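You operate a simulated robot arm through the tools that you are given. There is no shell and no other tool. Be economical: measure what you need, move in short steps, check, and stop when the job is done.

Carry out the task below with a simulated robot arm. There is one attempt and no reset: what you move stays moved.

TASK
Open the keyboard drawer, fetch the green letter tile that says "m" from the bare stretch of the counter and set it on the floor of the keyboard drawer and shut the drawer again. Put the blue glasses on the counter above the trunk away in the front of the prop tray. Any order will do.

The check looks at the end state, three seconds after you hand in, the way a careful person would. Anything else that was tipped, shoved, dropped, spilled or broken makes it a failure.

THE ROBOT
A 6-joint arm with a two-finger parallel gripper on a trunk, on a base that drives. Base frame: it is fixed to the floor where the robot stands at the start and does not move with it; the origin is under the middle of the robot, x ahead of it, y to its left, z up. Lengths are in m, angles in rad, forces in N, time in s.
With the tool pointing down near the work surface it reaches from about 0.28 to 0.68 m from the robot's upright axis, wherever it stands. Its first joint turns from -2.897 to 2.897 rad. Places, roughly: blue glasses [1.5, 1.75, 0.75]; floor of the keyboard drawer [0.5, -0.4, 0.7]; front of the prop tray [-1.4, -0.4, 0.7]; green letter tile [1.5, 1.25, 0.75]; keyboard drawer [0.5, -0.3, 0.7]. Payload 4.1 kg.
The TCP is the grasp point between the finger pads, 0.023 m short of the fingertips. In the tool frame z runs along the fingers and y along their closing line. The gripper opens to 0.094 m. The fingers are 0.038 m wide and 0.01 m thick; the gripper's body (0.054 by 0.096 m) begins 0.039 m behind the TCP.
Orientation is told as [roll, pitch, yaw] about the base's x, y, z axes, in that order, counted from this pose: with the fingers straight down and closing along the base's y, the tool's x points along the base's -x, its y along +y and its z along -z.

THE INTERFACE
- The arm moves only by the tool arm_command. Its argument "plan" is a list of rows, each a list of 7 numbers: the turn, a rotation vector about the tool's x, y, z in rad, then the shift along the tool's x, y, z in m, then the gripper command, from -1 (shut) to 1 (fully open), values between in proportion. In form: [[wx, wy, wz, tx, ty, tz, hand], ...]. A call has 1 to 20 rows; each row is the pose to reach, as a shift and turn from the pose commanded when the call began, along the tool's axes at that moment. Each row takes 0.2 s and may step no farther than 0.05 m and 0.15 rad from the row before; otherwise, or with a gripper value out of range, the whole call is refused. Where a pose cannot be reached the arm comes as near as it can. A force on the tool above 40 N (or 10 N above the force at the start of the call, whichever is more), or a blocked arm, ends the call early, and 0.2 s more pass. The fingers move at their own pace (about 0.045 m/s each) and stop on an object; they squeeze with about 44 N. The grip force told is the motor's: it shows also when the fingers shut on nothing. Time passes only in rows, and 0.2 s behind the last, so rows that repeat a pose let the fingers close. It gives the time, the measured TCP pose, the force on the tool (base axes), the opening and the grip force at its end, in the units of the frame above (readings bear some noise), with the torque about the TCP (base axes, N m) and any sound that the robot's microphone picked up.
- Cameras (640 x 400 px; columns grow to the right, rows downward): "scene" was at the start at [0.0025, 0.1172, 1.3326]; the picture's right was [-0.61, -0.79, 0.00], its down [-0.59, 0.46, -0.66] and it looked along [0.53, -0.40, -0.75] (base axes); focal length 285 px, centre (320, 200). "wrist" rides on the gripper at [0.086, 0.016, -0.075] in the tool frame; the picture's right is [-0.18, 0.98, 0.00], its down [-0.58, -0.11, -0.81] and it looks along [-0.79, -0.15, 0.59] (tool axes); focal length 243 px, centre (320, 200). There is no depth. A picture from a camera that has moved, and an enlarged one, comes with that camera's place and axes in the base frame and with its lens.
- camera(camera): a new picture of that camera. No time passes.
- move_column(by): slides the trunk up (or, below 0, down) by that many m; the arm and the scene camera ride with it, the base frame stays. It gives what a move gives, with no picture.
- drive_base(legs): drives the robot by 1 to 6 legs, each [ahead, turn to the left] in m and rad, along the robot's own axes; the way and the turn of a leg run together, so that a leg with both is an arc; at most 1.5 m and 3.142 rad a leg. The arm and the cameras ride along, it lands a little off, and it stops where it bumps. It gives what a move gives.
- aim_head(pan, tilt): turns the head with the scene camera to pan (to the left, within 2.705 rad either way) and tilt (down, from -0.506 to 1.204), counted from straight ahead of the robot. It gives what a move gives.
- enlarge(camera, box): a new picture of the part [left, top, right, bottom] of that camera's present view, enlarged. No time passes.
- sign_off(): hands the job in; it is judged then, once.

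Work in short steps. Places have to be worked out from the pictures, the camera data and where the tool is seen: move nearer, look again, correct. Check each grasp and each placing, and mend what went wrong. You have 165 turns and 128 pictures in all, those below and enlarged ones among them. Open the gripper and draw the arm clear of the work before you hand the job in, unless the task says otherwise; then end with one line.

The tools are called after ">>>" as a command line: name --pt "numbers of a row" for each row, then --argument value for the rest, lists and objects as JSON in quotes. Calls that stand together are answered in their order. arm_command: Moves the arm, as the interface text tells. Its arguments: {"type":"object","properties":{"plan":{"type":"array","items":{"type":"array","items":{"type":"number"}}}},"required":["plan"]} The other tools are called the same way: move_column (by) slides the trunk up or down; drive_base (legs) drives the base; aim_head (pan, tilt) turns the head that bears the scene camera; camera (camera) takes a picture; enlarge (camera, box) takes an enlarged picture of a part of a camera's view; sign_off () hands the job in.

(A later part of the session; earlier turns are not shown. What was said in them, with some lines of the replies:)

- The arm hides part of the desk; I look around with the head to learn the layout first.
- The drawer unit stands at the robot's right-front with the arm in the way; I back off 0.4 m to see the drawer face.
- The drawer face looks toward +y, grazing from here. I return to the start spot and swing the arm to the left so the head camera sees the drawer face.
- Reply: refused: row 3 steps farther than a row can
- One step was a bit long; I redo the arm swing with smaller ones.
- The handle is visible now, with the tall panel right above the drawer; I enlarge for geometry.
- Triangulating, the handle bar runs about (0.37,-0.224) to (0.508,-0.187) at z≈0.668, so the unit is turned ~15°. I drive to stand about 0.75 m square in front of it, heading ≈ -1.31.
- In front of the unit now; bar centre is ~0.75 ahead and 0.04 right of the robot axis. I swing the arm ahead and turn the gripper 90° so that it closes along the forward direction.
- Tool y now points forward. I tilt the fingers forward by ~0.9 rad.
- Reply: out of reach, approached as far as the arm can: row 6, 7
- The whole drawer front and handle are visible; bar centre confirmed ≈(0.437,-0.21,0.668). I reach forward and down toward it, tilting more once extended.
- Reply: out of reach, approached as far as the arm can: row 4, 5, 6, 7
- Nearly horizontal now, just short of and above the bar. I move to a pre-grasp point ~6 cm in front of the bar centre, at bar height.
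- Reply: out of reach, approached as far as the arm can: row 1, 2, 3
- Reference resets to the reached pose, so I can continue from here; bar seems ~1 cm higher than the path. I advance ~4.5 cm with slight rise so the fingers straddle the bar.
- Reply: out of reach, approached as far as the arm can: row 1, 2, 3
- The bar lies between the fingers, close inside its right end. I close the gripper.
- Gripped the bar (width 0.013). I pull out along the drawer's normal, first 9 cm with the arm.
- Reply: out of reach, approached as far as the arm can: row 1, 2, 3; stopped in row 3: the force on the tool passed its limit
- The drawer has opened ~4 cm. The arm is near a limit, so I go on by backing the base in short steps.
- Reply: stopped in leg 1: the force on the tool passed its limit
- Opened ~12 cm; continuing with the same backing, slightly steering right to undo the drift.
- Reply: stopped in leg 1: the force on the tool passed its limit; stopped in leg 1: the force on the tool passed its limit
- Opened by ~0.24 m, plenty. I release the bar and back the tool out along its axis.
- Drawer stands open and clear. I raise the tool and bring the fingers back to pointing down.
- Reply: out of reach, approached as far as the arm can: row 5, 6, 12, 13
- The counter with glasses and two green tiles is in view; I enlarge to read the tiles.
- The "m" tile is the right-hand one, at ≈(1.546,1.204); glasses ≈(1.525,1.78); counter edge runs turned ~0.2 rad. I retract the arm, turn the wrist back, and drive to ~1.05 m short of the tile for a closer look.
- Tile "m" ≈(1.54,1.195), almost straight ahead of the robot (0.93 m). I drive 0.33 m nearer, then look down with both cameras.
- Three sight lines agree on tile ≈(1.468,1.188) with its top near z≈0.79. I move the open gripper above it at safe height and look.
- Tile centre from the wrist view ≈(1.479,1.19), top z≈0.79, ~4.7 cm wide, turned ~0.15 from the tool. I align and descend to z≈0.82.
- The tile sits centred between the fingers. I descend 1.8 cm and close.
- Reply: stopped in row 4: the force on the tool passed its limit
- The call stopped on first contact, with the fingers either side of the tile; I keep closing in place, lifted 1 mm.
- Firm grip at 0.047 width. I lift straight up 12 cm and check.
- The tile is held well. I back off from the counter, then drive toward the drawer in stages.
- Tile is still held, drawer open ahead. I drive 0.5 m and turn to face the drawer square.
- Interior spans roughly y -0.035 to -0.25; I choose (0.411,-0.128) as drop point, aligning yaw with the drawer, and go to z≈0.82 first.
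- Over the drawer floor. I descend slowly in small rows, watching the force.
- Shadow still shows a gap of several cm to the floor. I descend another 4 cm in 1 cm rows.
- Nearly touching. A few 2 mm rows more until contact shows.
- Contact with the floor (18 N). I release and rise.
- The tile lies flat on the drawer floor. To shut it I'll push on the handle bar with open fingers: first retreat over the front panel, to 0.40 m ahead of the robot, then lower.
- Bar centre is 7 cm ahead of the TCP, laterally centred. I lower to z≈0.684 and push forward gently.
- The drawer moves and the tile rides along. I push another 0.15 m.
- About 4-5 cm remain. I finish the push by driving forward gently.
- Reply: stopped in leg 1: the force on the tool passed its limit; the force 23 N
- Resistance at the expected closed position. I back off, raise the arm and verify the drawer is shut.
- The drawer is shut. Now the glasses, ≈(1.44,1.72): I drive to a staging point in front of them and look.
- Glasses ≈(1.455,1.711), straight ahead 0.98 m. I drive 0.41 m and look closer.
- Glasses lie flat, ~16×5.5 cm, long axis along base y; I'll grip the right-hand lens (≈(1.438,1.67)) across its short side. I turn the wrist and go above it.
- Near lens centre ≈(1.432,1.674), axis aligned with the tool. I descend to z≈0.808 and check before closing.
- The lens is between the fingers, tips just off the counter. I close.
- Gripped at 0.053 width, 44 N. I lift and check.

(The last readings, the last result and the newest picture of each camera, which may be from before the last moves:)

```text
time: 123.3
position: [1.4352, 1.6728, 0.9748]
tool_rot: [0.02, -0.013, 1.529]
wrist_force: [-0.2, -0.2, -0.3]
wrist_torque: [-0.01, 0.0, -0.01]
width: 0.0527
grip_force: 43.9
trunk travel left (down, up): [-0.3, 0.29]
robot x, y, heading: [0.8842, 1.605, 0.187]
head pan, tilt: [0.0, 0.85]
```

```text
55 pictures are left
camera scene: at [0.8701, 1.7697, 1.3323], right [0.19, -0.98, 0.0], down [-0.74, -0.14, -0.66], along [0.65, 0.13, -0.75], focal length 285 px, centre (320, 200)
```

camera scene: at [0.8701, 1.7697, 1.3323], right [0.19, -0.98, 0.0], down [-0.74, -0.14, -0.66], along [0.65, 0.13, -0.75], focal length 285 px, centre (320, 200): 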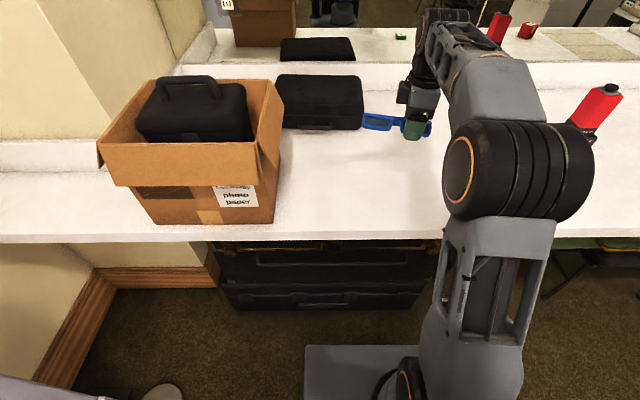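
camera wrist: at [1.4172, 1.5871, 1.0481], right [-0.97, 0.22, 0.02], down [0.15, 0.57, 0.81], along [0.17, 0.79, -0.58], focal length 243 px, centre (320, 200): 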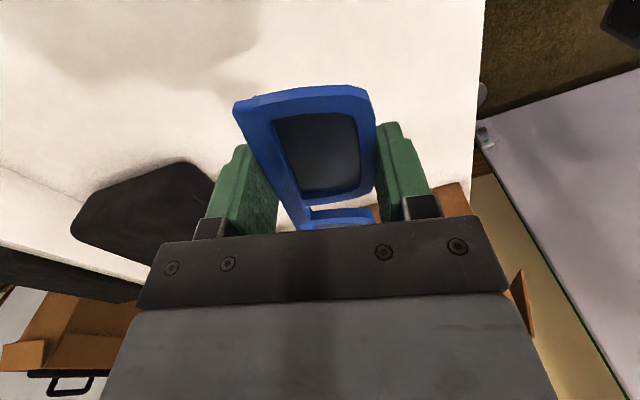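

The glasses hang securely. I back away from the counter and drive toward the tray, stopping to look at it.

>>> drive_base --legs '[[-0.45, 0]]'

>>> arm_command --pt "0 0 0 0 0.04 0 -1" --pt "0 0 0 0 0.08 0 -1" --pt "0 0 0 0 0.11 0 -1"

>>> drive_base --legs '[[0, -2.807], [1.2, 0]]'

>>> aim_head --pan 0.6 --tilt 0.5

>>> camera --camera "scene"

```text
time: 126.1
position: [0.9902, 1.5865, 0.975]
tool_rot: [0.022, -0.01, 1.531]
wrist_force: [0.8, 0.3, 0.0]
wrist_torque: [-0.05, 0.02, 0.0]
width: 0.053
grip_force: 44.4
trunk travel left (down, up): [-0.3, 0.29]
robot x, y, heading: [0.441, 1.5114, 0.187]
head pan, tilt: [0.0, 0.85]
```

```text
time: 126.9
position: [0.8816, 1.5939, 0.9804]
tool_rot: [0.02, -0.013, 1.53]
wrist_force: [0.1, -0.8, 0.1]
wrist_torque: [-0.01, 0.02, 0.02]
width: 0.0528
grip_force: 44.2
trunk travel left (down, up): [-0.3, 0.29]
robot x, y, heading: [0.4377, 1.5159, 0.191]
head pan, tilt: [0.0, 0.85]
```

```text
time: 139.5
position: [-0.9575, 0.6443, 0.981]
tool_rot: [0.022, -0.015, -1.239]
wrist_force: [0.8, 0.1, -0.9]
wrist_torque: [0.02, 0.0, 0.01]
width: 0.0526
grip_force: 43.7
trunk travel left (down, up): [-0.3, 0.29]
robot x, y, heading: [-0.5706, 0.8746, -2.575]
head pan, tilt: [0.0, 0.85]
```

```text
time: 140.5
position: [-0.9577, 0.6446, 0.9796]
tool_rot: [0.021, -0.015, -1.239]
wrist_force: [0.6, 0.5, -0.5]
wrist_torque: [0.02, -0.01, -0.02]
width: 0.0528
grip_force: 44.1
trunk travel left (down, up): [-0.3, 0.29]
robot x, y, heading: [-0.5711, 0.8764, -2.579]
head pan, tilt: [0.6, 0.499]
```

```text
54 pictures are left
camera scene: at [-0.4686, 0.6801, 1.3623], right [-0.92, 0.4, 0.0], down [0.19, 0.44, -0.88], along [-0.35, -0.81, -0.48], focal length 285 px, centre (320, 200)
```

scene: 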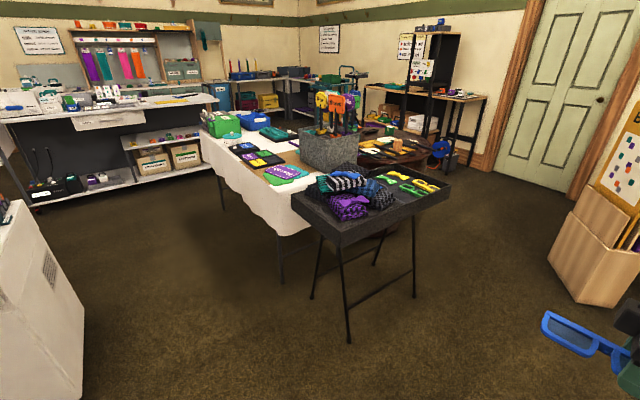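

>>> enlarge --camera "scene" --box '[270, 130, 470, 260]'

```text
3.08 times, centred on (370, 195) of scene
camera zoom: at [-0.4686, 0.6801, 1.3623], right [-0.92, 0.4, 0.0], down [0.19, 0.44, -0.88], along [-0.35, -0.81, -0.48], focal length 877 px, centre (166, 215)
```

zoom: 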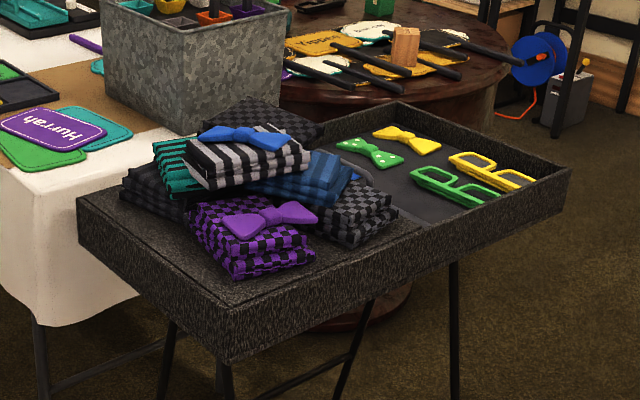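

The prop tray has a tie-stacked platform at its near end and a recessed part (props: bow ties, glasses) at its far end around (-1.4,-0.4), matching the "front". I drive to stage in front of that recess.

>>> drive_base --legs '[[0, -0.23], [1.0, 0], [0, 1.42]]'

>>> aim_head --pan 0.0 --tilt 0.7

>>> camera --camera "scene"

>>> camera --camera "wrist"

```text
time: 149.8
position: [-1.4561, 0.1064, 0.9801]
tool_rot: [0.021, -0.015, -0.086]
wrist_force: [0.0, 0.2, -0.2]
wrist_torque: [0.02, 0.05, 0.01]
width: 0.0527
grip_force: 43.8
trunk travel left (down, up): [-0.3, 0.29]
robot x, y, heading: [-1.5087, 0.553, -1.431]
head pan, tilt: [0.6, 0.499]
```

```text
time: 150.8
position: [-1.4561, 0.1068, 0.9797]
tool_rot: [0.021, -0.014, -0.087]
wrist_force: [1.1, -0.6, 0.0]
wrist_torque: [0.01, 0.02, 0.0]
width: 0.0526
grip_force: 44.2
trunk travel left (down, up): [-0.3, 0.29]
robot x, y, heading: [-1.5121, 0.5553, -1.43]
head pan, tilt: [0.0, 0.7]
```

```text
52 pictures are left
camera scene: at [-1.3406, 0.55, 1.3446], right [-0.99, -0.14, 0.0], down [-0.09, 0.64, -0.77], along [0.11, -0.76, -0.64], focal length 285 px, centre (320, 200)
```

scene: 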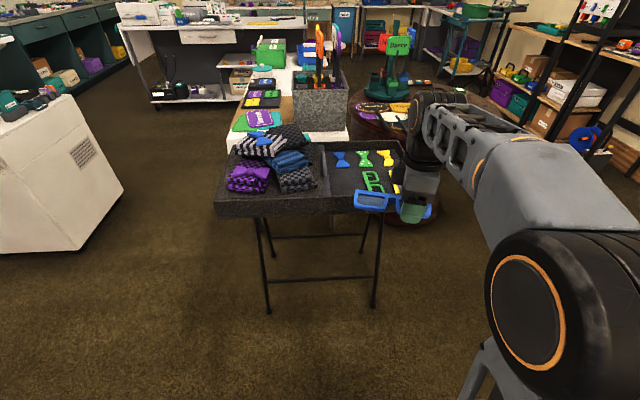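

```text
51 pictures are left
camera wrist: at [-1.5417, 0.1301, 1.053], right [0.27, 0.96, 0.02], down [0.56, -0.17, 0.81], along [0.79, -0.21, -0.58], focal length 243 px, centre (320, 200)
```

wrist: 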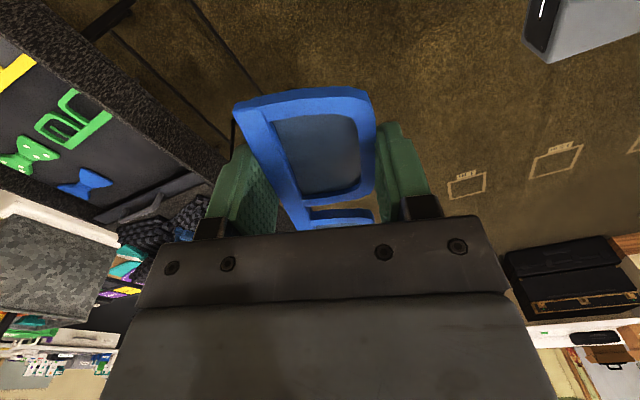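

A row of bow ties (blue, green, yellow) lies behind and glasses (green, yellow) in front, with a gap left of the green glasses, in front of the blue bow tie. I enlarge to map it.

>>> enlarge --camera "scene" --box '[280, 130, 440, 230]'

```text
4.00 times, centred on (360, 180) of scene
camera zoom: at [-1.3406, 0.55, 1.3446], right [-0.99, -0.14, 0.0], down [-0.09, 0.64, -0.77], along [0.11, -0.76, -0.64], focal length 1140 px, centre (160, 280)
```

zoom: 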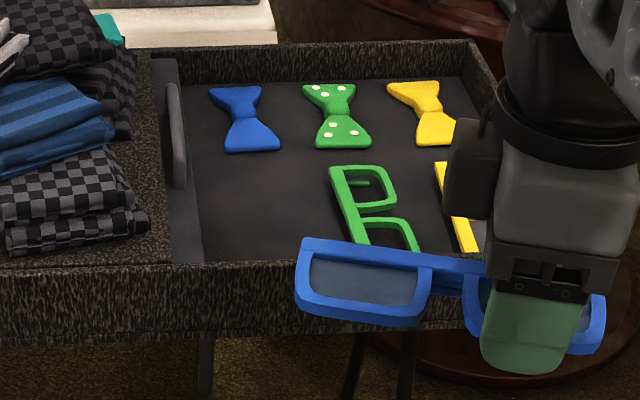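

Free slot: x -1.26…-1.385, y -0.19…-0.39, between divider and green glasses, props at z≈0.727. Target: glasses centre (-1.325,-0.285), held lens at the robot side, so TCP (-1.332,-0.245), yaw -1.39. I turn the wrist first, then drive 0.26 m closer.

>>> arm_command --pt "0 0 0.14 0 0 0 -1" --pt "0 0 0.28 0 0 0 -1" --pt "0 0 0.42 0 0 0 -1" --pt "0 0 0.56 0 0 0 -1" --pt "0 0 0.7 0 0 0 -1" --pt "0 0 0.84 0 0 0 -1" --pt "0 0 0.98 0 0 0 -1" --pt "0 0 1.12 0 0 0 -1" --pt "0 0 1.26 0 0 0 -1" --pt "0 0 1.303 0 0 0 -1"

>>> drive_base --legs '[[0.26, 0]]'

>>> aim_head --pan 0.1 --tilt 0.85

>>> camera --camera "scene"

>>> camera --camera "wrist"

```text
time: 153.0
position: [-1.458, 0.1061, 0.9804]
tool_rot: [0.017, 0.015, -1.393]
wrist_force: [-0.3, -0.1, -0.3]
wrist_torque: [0.05, 0.02, 0.0]
width: 0.0528
grip_force: 44.3
trunk travel left (down, up): [-0.3, 0.29]
robot x, y, heading: [-1.5103, 0.5518, -1.426]
head pan, tilt: [0.0, 0.7]
```

```text
time: 154.9
position: [-1.4193, -0.1473, 0.98]
tool_rot: [0.018, 0.014, -1.389]
wrist_force: [-0.7, 0.6, -0.3]
wrist_torque: [0.03, -0.01, 0.01]
width: 0.0527
grip_force: 44.0
trunk travel left (down, up): [-0.3, 0.29]
robot x, y, heading: [-1.4746, 0.2964, -1.427]
head pan, tilt: [0.0, 0.7]
```

```text
time: 155.6
position: [-1.4189, -0.1476, 0.9791]
tool_rot: [0.016, 0.014, -1.39]
wrist_force: [0.0, -0.2, -1.1]
wrist_torque: [0.03, -0.03, 0.02]
width: 0.0526
grip_force: 43.5
trunk travel left (down, up): [-0.3, 0.29]
robot x, y, heading: [-1.4716, 0.2977, -1.427]
head pan, tilt: [0.099, 0.85]
```

```text
49 pictures are left
camera scene: at [-1.2971, 0.3046, 1.3324], right [-0.97, -0.24, 0.0], down [-0.18, 0.73, -0.66], along [0.16, -0.64, -0.75], focal length 285 px, centre (320, 200)
```

scene: 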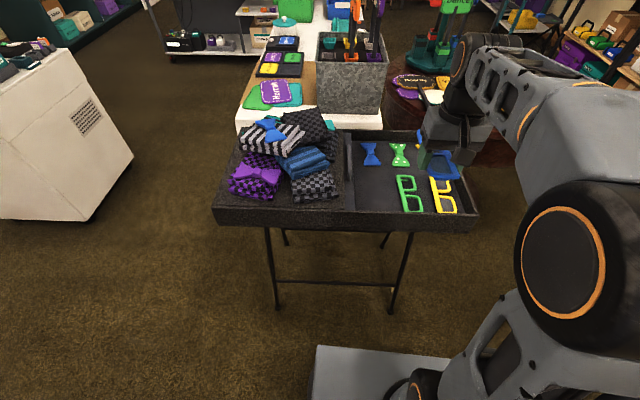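

```text
48 pictures are left
camera wrist: at [-1.4193, -0.06, 1.055], right [1.0, 0.0, 0.01], down [-0.01, -0.61, 0.79], along [0.01, -0.79, -0.61], focal length 243 px, centre (320, 200)
```

wrist: 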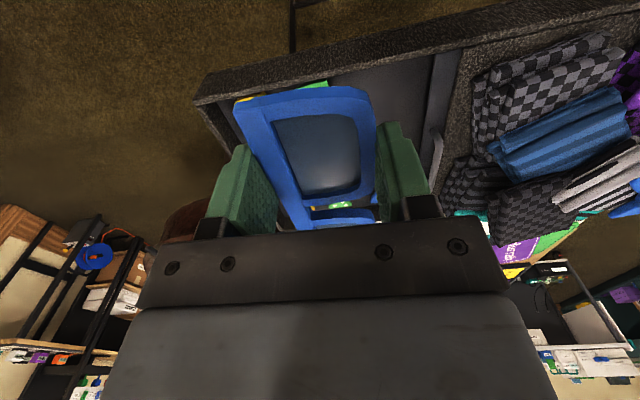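

Arrived. I enlarge the tray to re-measure the free slot from this nearer view.

>>> enlarge --camera "scene" --box '[320, 120, 480, 230]'

```text
3.64 times, centred on (400, 175) of scene
camera zoom: at [-1.2971, 0.3046, 1.3324], right [-0.97, -0.24, 0.0], down [-0.18, 0.73, -0.66], along [0.16, -0.64, -0.75], focal length 1036 px, centre (29, 291)
```

zoom: 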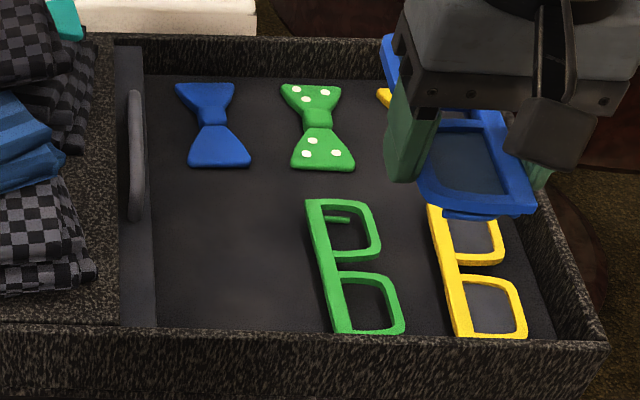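

Slot centre ≈(-1.322,-0.293), so TCP goal (-1.329,-0.253). I move over it at height, then down to z≈0.82 and look.

>>> arm_command --pt "0 0 0 -0.03 0.0175 0 -1" --pt "0 0 0 -0.06 0.035 0 -1" --pt "0 0 0 -0.09 0.0525 0 -1" --pt "0 0 0 -0.1195 0.0697 0 -1" --pt "0 0 0 -0.1195 0.0697 0.04 -1" --pt "0 0 0 -0.1195 0.0697 0.08 -1" --pt "0 0 0 -0.1195 0.0697 0.12 -1" --pt "0 0 0 -0.1195 0.0697 0.15 -1"

>>> enlarge --camera "scene" --box '[300, 110, 480, 240]'

>>> camera --camera "wrist"

```text
time: 157.4
position: [-1.3272, -0.249, 0.8292]
tool_rot: [0.018, 0.016, -1.387]
wrist_force: [-0.9, 0.4, 0.0]
wrist_torque: [0.04, 0.02, 0.03]
width: 0.0527
grip_force: 44.1
trunk travel left (down, up): [-0.3, 0.29]
robot x, y, heading: [-1.4738, 0.296, -1.424]
head pan, tilt: [0.099, 0.85]
```

```text
3.08 times, centred on (390, 175) of scene
camera zoom: at [-1.2971, 0.3046, 1.3323], right [-0.97, -0.24, 0.0], down [-0.18, 0.73, -0.66], along [0.16, -0.64, -0.75], focal length 877 px, centre (105, 277)
```

zoom: 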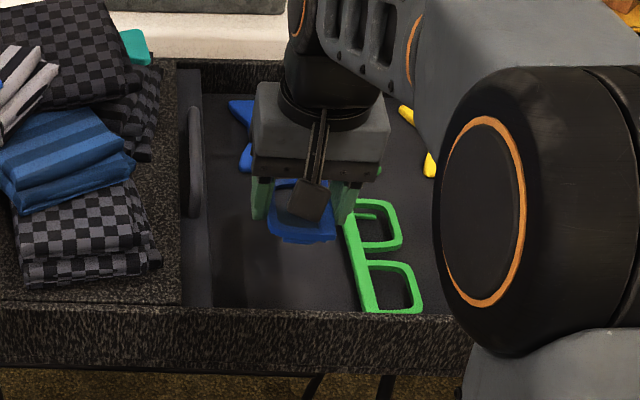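

```text
45 pictures are left
camera wrist: at [-1.3268, -0.161, 0.9041], right [1.0, 0.0, 0.01], down [-0.01, -0.61, 0.79], along [0.01, -0.79, -0.61], focal length 243 px, centre (320, 200)
```

wrist: 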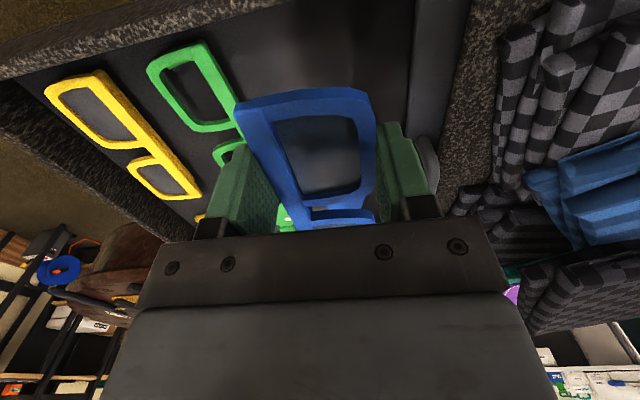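

Clear on all sides: ~3 cm to the green glasses, ~2 cm to the bow tie. I lower 5 cm more and look again.

>>> arm_command --pt "0 0 0 0 0 0.02 -1" --pt "0 0 0 0 0 0.04 -1" --pt "0 0 0 0 0 0.055 -1"

>>> enlarge --camera "scene" --box '[300, 110, 480, 240]'

>>> camera --camera "wrist"

```text
time: 158.2
position: [-1.3251, -0.2486, 0.7748]
tool_rot: [0.019, 0.015, -1.389]
wrist_force: [0.7, 0.1, 0.2]
wrist_torque: [0.01, 0.0, 0.0]
width: 0.0527
grip_force: 43.9
trunk travel left (down, up): [-0.3, 0.29]
robot x, y, heading: [-1.4762, 0.2991, -1.426]
head pan, tilt: [0.099, 0.85]
```

```text
3.08 times, centred on (390, 175) of scene
camera zoom: at [-1.2971, 0.3047, 1.3323], right [-0.97, -0.24, 0.0], down [-0.18, 0.73, -0.66], along [0.16, -0.64, -0.75], focal length 877 px, centre (105, 277)
```

zoom: 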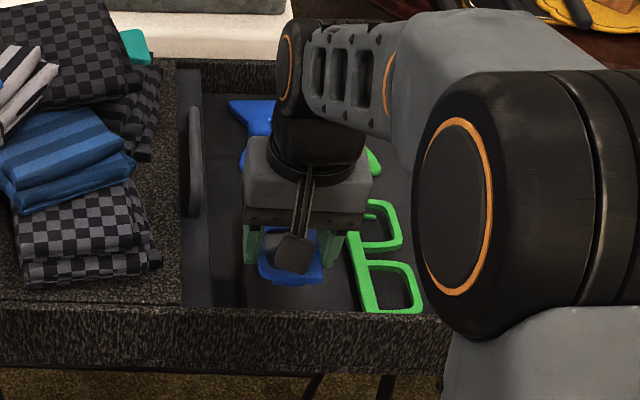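

```text
43 pictures are left
camera wrist: at [-1.3262, -0.1607, 0.8504], right [1.0, 0.0, 0.01], down [-0.01, -0.61, 0.8], along [0.01, -0.8, -0.61], focal length 243 px, centre (320, 200)
```

wrist: 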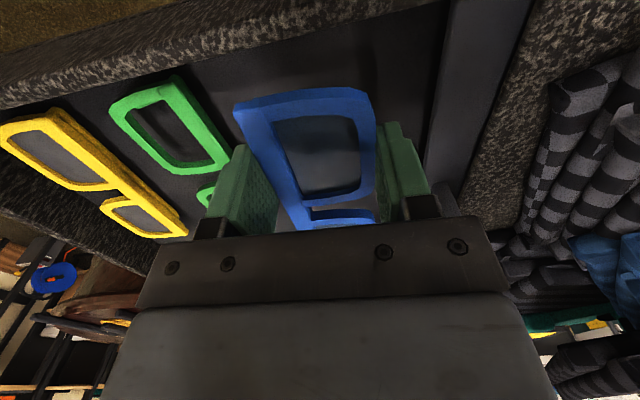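

Well placed in the slot. I go on down in small rows until contact shows.

>>> arm_command --pt "0 0 0 0 0 0.006 -1" --pt "0 0 0 0 0 0.012 -1" --pt "0 0 0 0 0 0.018 -1" --pt "0 0 0 0 0 0.022 -1"

>>> camera --camera "wrist"

```text
time: 159.2
position: [-1.3265, -0.248, 0.7538]
tool_rot: [0.016, 0.016, -1.389]
wrist_force: [0.6, 0.2, -0.4]
wrist_torque: [0.05, 0.01, -0.03]
width: 0.0527
grip_force: 43.7
trunk travel left (down, up): [-0.3, 0.29]
robot x, y, heading: [-1.4744, 0.2979, -1.425]
head pan, tilt: [0.099, 0.85]
```

```text
42 pictures are left
camera wrist: at [-1.3268, -0.1607, 0.8279], right [1.0, 0.0, 0.01], down [-0.01, -0.61, 0.79], along [0.01, -0.79, -0.61], focal length 243 px, centre (320, 200)
```

wrist: 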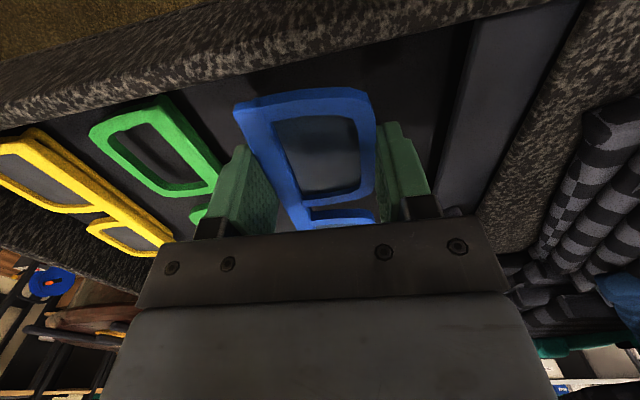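

No contact yet at z 0.754; further down in 3 mm rows.

>>> arm_command --pt "0 0 0 0 0 0.003 -1" --pt "0 0 0 0 0 0.006 -1" --pt "0 0 0 0 0 0.009 -1"

```text
time: 160.0
position: [-1.3256, -0.247, 0.7436]
tool_rot: [0.017, 0.016, -1.388]
wrist_force: [0.0, -1.0, 0.0]
wrist_torque: [0.0, -0.01, -0.02]
width: 0.0527
grip_force: 44.0
trunk travel left (down, up): [-0.3, 0.29]
robot x, y, heading: [-1.472, 0.2954, -1.425]
head pan, tilt: [0.099, 0.85]
```

>>> arm_command --pt "0 0 0 0 0 0.003 -1" --pt "0 0 0 0 0 0.006 -1"

>>> camera --camera "wrist"

>>> enlarge --camera "scene" --box '[300, 110, 480, 240]'

```text
time: 160.6
position: [-1.3252, -0.2468, 0.7361]
tool_rot: [0.017, 0.015, -1.39]
wrist_force: [0.5, 0.2, -0.3]
wrist_torque: [0.03, 0.0, 0.01]
width: 0.0528
grip_force: 43.6
trunk travel left (down, up): [-0.3, 0.29]
robot x, y, heading: [-1.472, 0.2971, -1.425]
head pan, tilt: [0.099, 0.85]
```

```text
41 pictures are left
camera wrist: at [-1.3255, -0.1598, 0.8125], right [1.0, 0.0, 0.01], down [-0.01, -0.61, 0.79], along [0.01, -0.79, -0.61], focal length 243 px, centre (320, 200)
```

wrist: 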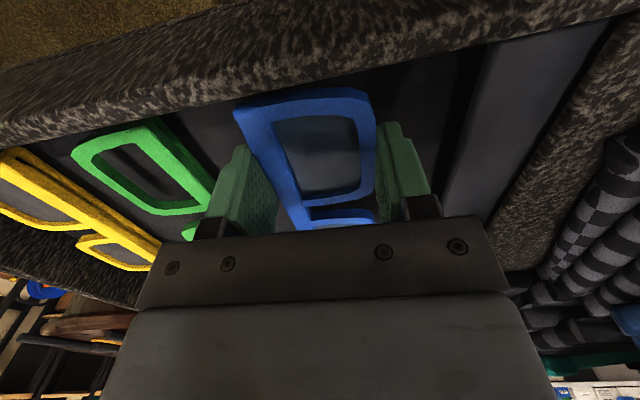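

```text
3.08 times, centred on (390, 175) of scene
camera zoom: at [-1.2971, 0.3046, 1.3323], right [-0.97, -0.24, 0.0], down [-0.18, 0.73, -0.66], along [0.16, -0.64, -0.75], focal length 877 px, centre (105, 277)
```

zoom: 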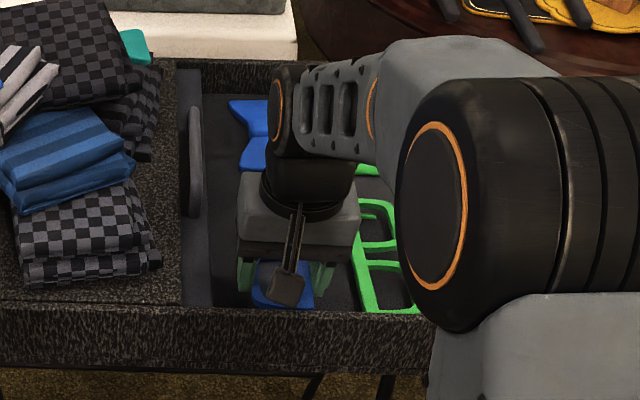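

Still free: the floor is lower than judged, which also puts the bow tie a bit farther. I shift 1 cm away from the front wall and keep descending in small rows.

>>> arm_command --pt "0 0 0 -0.01 0 0 -1" --pt "0 0 0 -0.01 0 0.004 -1" --pt "0 0 0 -0.01 0 0.008 -1"

```text
time: 161.4
position: [-1.3229, -0.2572, 0.7278]
tool_rot: [0.017, 0.016, -1.39]
wrist_force: [0.3, 0.0, -2.0]
wrist_torque: [0.0, 0.02, 0.0]
width: 0.0527
grip_force: 44.0
trunk travel left (down, up): [-0.3, 0.29]
robot x, y, heading: [-1.4716, 0.2963, -1.425]
head pan, tilt: [0.099, 0.85]
```

>>> arm_command --pt "0 0 0 0 0 0.003 -1" --pt "0 0 0 0 0 0.006 -1"

>>> camera --camera "wrist"

```text
time: 162.0
position: [-1.3233, -0.2579, 0.7244]
tool_rot: [0.018, 0.013, -1.389]
wrist_force: [-1.4, 3.2, 14.4]
wrist_torque: [-1.43, 0.05, -0.23]
width: 0.0529
grip_force: 43.7
trunk travel left (down, up): [-0.3, 0.29]
robot x, y, heading: [-1.4767, 0.2999, -1.423]
head pan, tilt: [0.099, 0.85]
```

```text
39 pictures are left
camera wrist: at [-1.3232, -0.1701, 0.7989], right [1.0, 0.0, 0.02], down [-0.02, -0.6, 0.8], along [0.01, -0.8, -0.6], focal length 243 px, centre (320, 200)
```

wrist: 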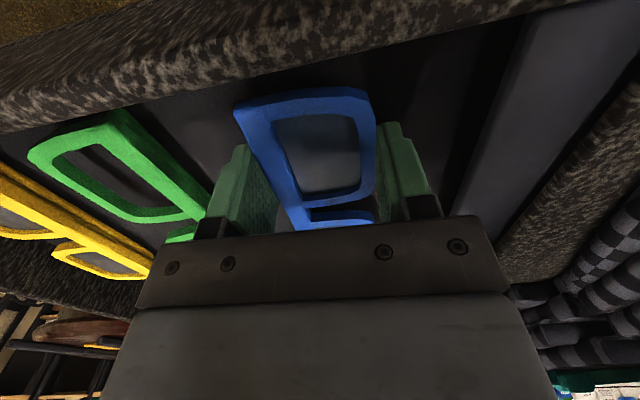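

Contact is at the far end (torque shows ~0.1 m lever), since the tool is tilted ~0.035 rad relative to the grasp. I level it, settle 3 mm, then check.

>>> arm_command --pt "0 -0.02 0 0 0 0 -1" --pt "0 -0.035 0 0 0 0 -1" --pt "0 -0.035 0 0 0 0.002 -1"

```text
time: 162.8
position: [-1.3231, -0.2571, 0.7241]
tool_rot: [0.02, -0.024, -1.39]
wrist_force: [1.9, 0.1, 30.0]
wrist_torque: [1.04, 0.53, -0.02]
width: 0.0526
grip_force: 44.2
trunk travel left (down, up): [-0.3, 0.29]
robot x, y, heading: [-1.4715, 0.298, -1.424]
head pan, tilt: [0.099, 0.85]
```

The tool is now within ~0.01 rad of the grasp attitude and the glasses are flat on the floor. I ease up 1.5 mm, then open a little and rise.

>>> arm_command --pt "0 0.01 0 0 0 -0.0015 -1" --pt "0 0.01 0 0 0 -0.0015 0.2" --pt "0 0.01 0 0 0 -0.0015 0.45" --pt "0 0.01 0 0 0 -0.0015 0.45" --pt "0 0.01 0 0 0 -0.0015 0.45"

>>> camera --camera "wrist"

```text
time: 164.0
position: [-1.3245, -0.2557, 0.7212]
tool_rot: [0.017, -0.007, -1.392]
wrist_force: [4.5, 1.4, 6.3]
wrist_torque: [0.14, 0.14, -0.12]
width: 0.0656
grip_force: 0.0
trunk travel left (down, up): [-0.3, 0.29]
robot x, y, heading: [-1.4753, 0.2964, -1.425]
head pan, tilt: [0.099, 0.85]
```

```text
38 pictures are left
camera wrist: at [-1.3245, -0.1672, 0.7951], right [1.0, 0.0, 0.02], down [-0.02, -0.59, 0.81], along [0.01, -0.81, -0.59], focal length 243 px, centre (320, 200)
```

wrist: 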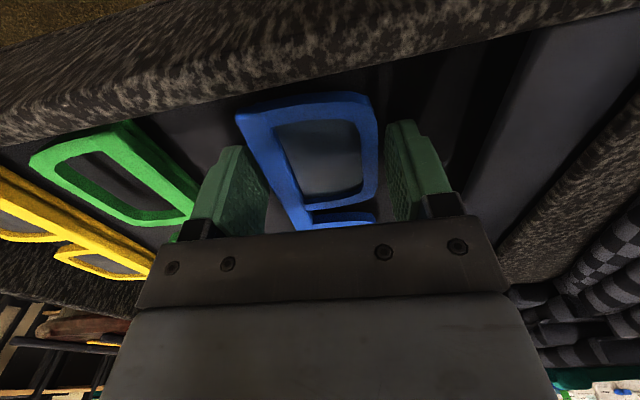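

Released; the fingers stand clear of both the glasses and the green pair. I rise straight up.

>>> arm_command --pt "0 0 0 0 0 -0.01 0.45" --pt "0 0 0 0 0 -0.03 0.45" --pt "0 0 0 0 0 -0.07 0.45" --pt "0 0 0 0 0 -0.11 0.45" --pt "0 0 0 0 0 -0.15 0.45" --pt "0 0 0 0 0 -0.19 0.45" --pt "0 0 0 0 0 -0.23 0.45"

>>> drive_base --legs '[[-0.3, 0]]'

>>> camera --camera "scene"

>>> enlarge --camera "scene" --box '[280, 80, 480, 220]'

```text
time: 165.6
position: [-1.3274, -0.2575, 0.9539]
tool_rot: [0.017, -0.01, -1.39]
wrist_force: [-0.7, -0.8, 0.8]
wrist_torque: [0.02, 0.01, 0.01]
width: 0.0681
grip_force: 0.1
trunk travel left (down, up): [-0.3, 0.29]
robot x, y, heading: [-1.4748, 0.3021, -1.425]
head pan, tilt: [0.099, 0.85]
```

```text
time: 167.6
position: [-1.3714, 0.0444, 0.9532]
tool_rot: [0.017, -0.008, -1.392]
wrist_force: [-1.4, 0.9, 0.1]
wrist_torque: [0.03, 0.01, 0.02]
width: 0.0684
grip_force: 0.1
trunk travel left (down, up): [-0.3, 0.29]
robot x, y, heading: [-1.5151, 0.6017, -1.429]
head pan, tilt: [0.099, 0.85]
```

```text
37 pictures are left
camera scene: at [-1.3408, 0.6058, 1.3323], right [-0.97, -0.24, 0.0], down [-0.18, 0.73, -0.66], along [0.16, -0.64, -0.75], focal length 285 px, centre (320, 200)
```

scene: 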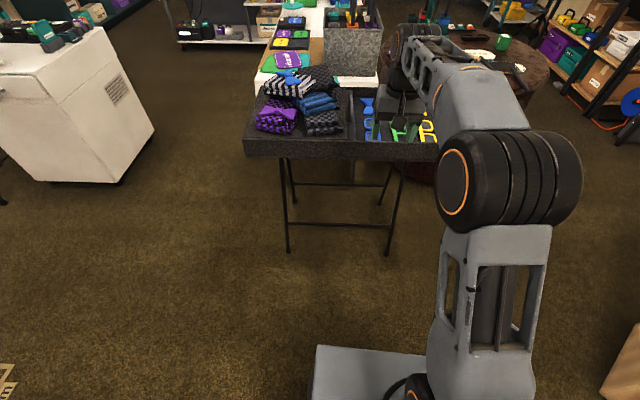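

```text
2.86 times, centred on (380, 150) of scene
camera zoom: at [-1.3408, 0.6058, 1.3323], right [-0.97, -0.24, 0.0], down [-0.18, 0.73, -0.66], along [0.16, -0.64, -0.75], focal length 814 px, centre (149, 343)
```

zoom: 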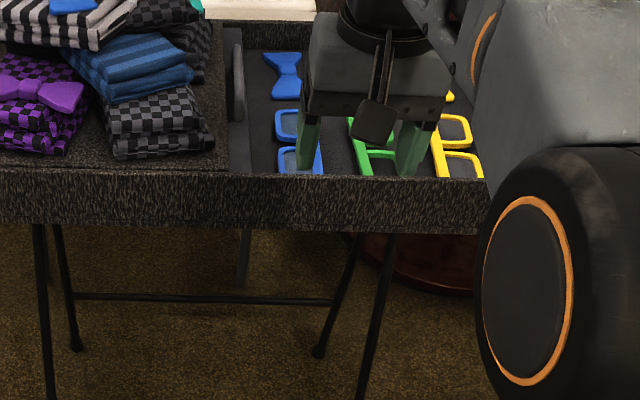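

The blue glasses lie in the front row beside the green and yellow ones. I draw the arm in, open the gripper, and take a final clear look.

>>> arm_command --pt "0 0 0 0.03 -0.035 0 1" --pt "0 0 0 0.06 -0.07 0 1" --pt "0 0 0 0.09 -0.105 0 1" --pt "0 0 0 0.12 -0.14 0 1" --pt "0 0 0 0.15 -0.175 0 1" --pt "0 0 0 0.15 -0.215 0 1"

>>> enlarge --camera "scene" --box '[240, 60, 460, 200]'

>>> aim_head --pan 1.2 --tilt 0.4

>>> camera --camera "scene"

```text
time: 169.0
position: [-1.6118, 0.1545, 0.9489]
tool_rot: [0.017, -0.01, -1.393]
wrist_force: [0.5, -1.5, 1.0]
wrist_torque: [0.0, 0.07, -0.04]
width: 0.0939
grip_force: 0.1
trunk travel left (down, up): [-0.3, 0.29]
robot x, y, heading: [-1.5145, 0.6017, -1.433]
head pan, tilt: [0.099, 0.85]
```

```text
2.86 times, centred on (350, 130) of scene
camera zoom: at [-1.3407, 0.6062, 1.3323], right [-0.97, -0.24, 0.0], down [-0.18, 0.73, -0.66], along [0.16, -0.64, -0.75], focal length 814 px, centre (234, 400)
```

zoom: 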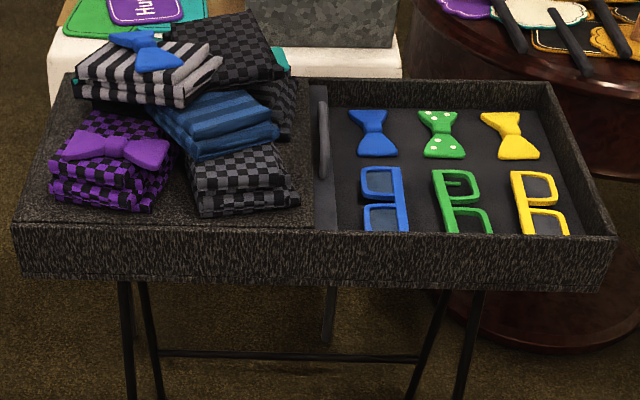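

```text
time: 170.4
position: [-1.6102, 0.155, 0.9485]
tool_rot: [0.018, -0.009, -1.392]
wrist_force: [0.3, 0.0, -0.8]
wrist_torque: [-0.04, 0.0, -0.02]
width: 0.0942
grip_force: 0.1
trunk travel left (down, up): [-0.3, 0.29]
robot x, y, heading: [-1.5144, 0.6027, -1.43]
head pan, tilt: [1.201, 0.4]
```

```text
34 pictures are left
camera scene: at [-1.2693, 0.6609, 1.3714], right [-0.23, -0.97, 0.0], down [-0.38, 0.09, -0.92], along [0.9, -0.21, -0.39], focal length 285 px, centre (320, 200)
```

scene: 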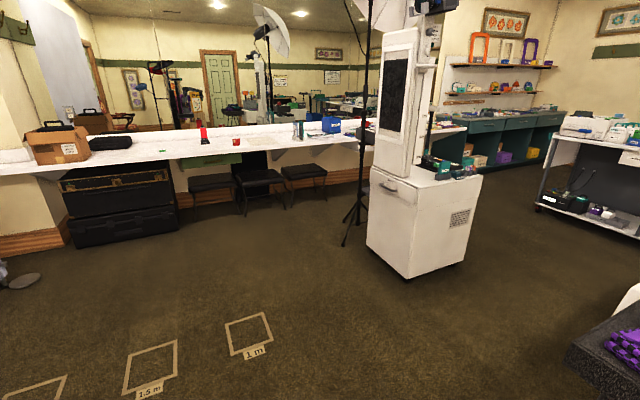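

The tray looks neat. One last zoom on the drawer front.

>>> enlarge --camera "scene" --box '[350, 140, 490, 230]'

```text
4.44 times, centred on (420, 185) of scene
camera zoom: at [-1.2693, 0.6609, 1.3714], right [-0.23, -0.97, 0.0], down [-0.38, 0.09, -0.92], along [0.9, -0.21, -0.39], focal length 1267 px, centre (-124, 267)
```

zoom: 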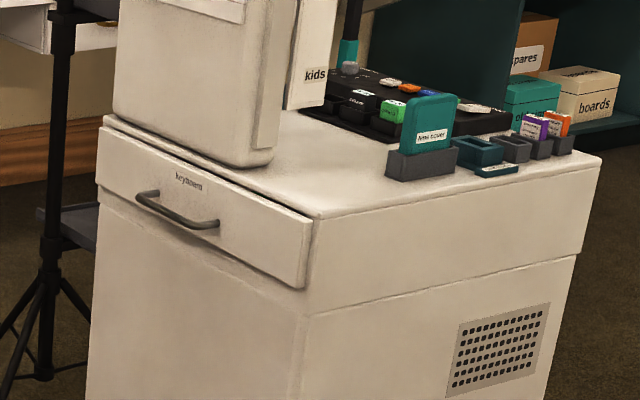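

The drawer is fully shut, the gripper is open and the arm is clear, so I hand in.

>>> sign_off

```text
The job is handed in.
```

The green "m" tile is on the floor of the shut keyboard drawer, and the blue glasses are in the front row of the prop tray, left of the green pair; I saw nothing else moved.
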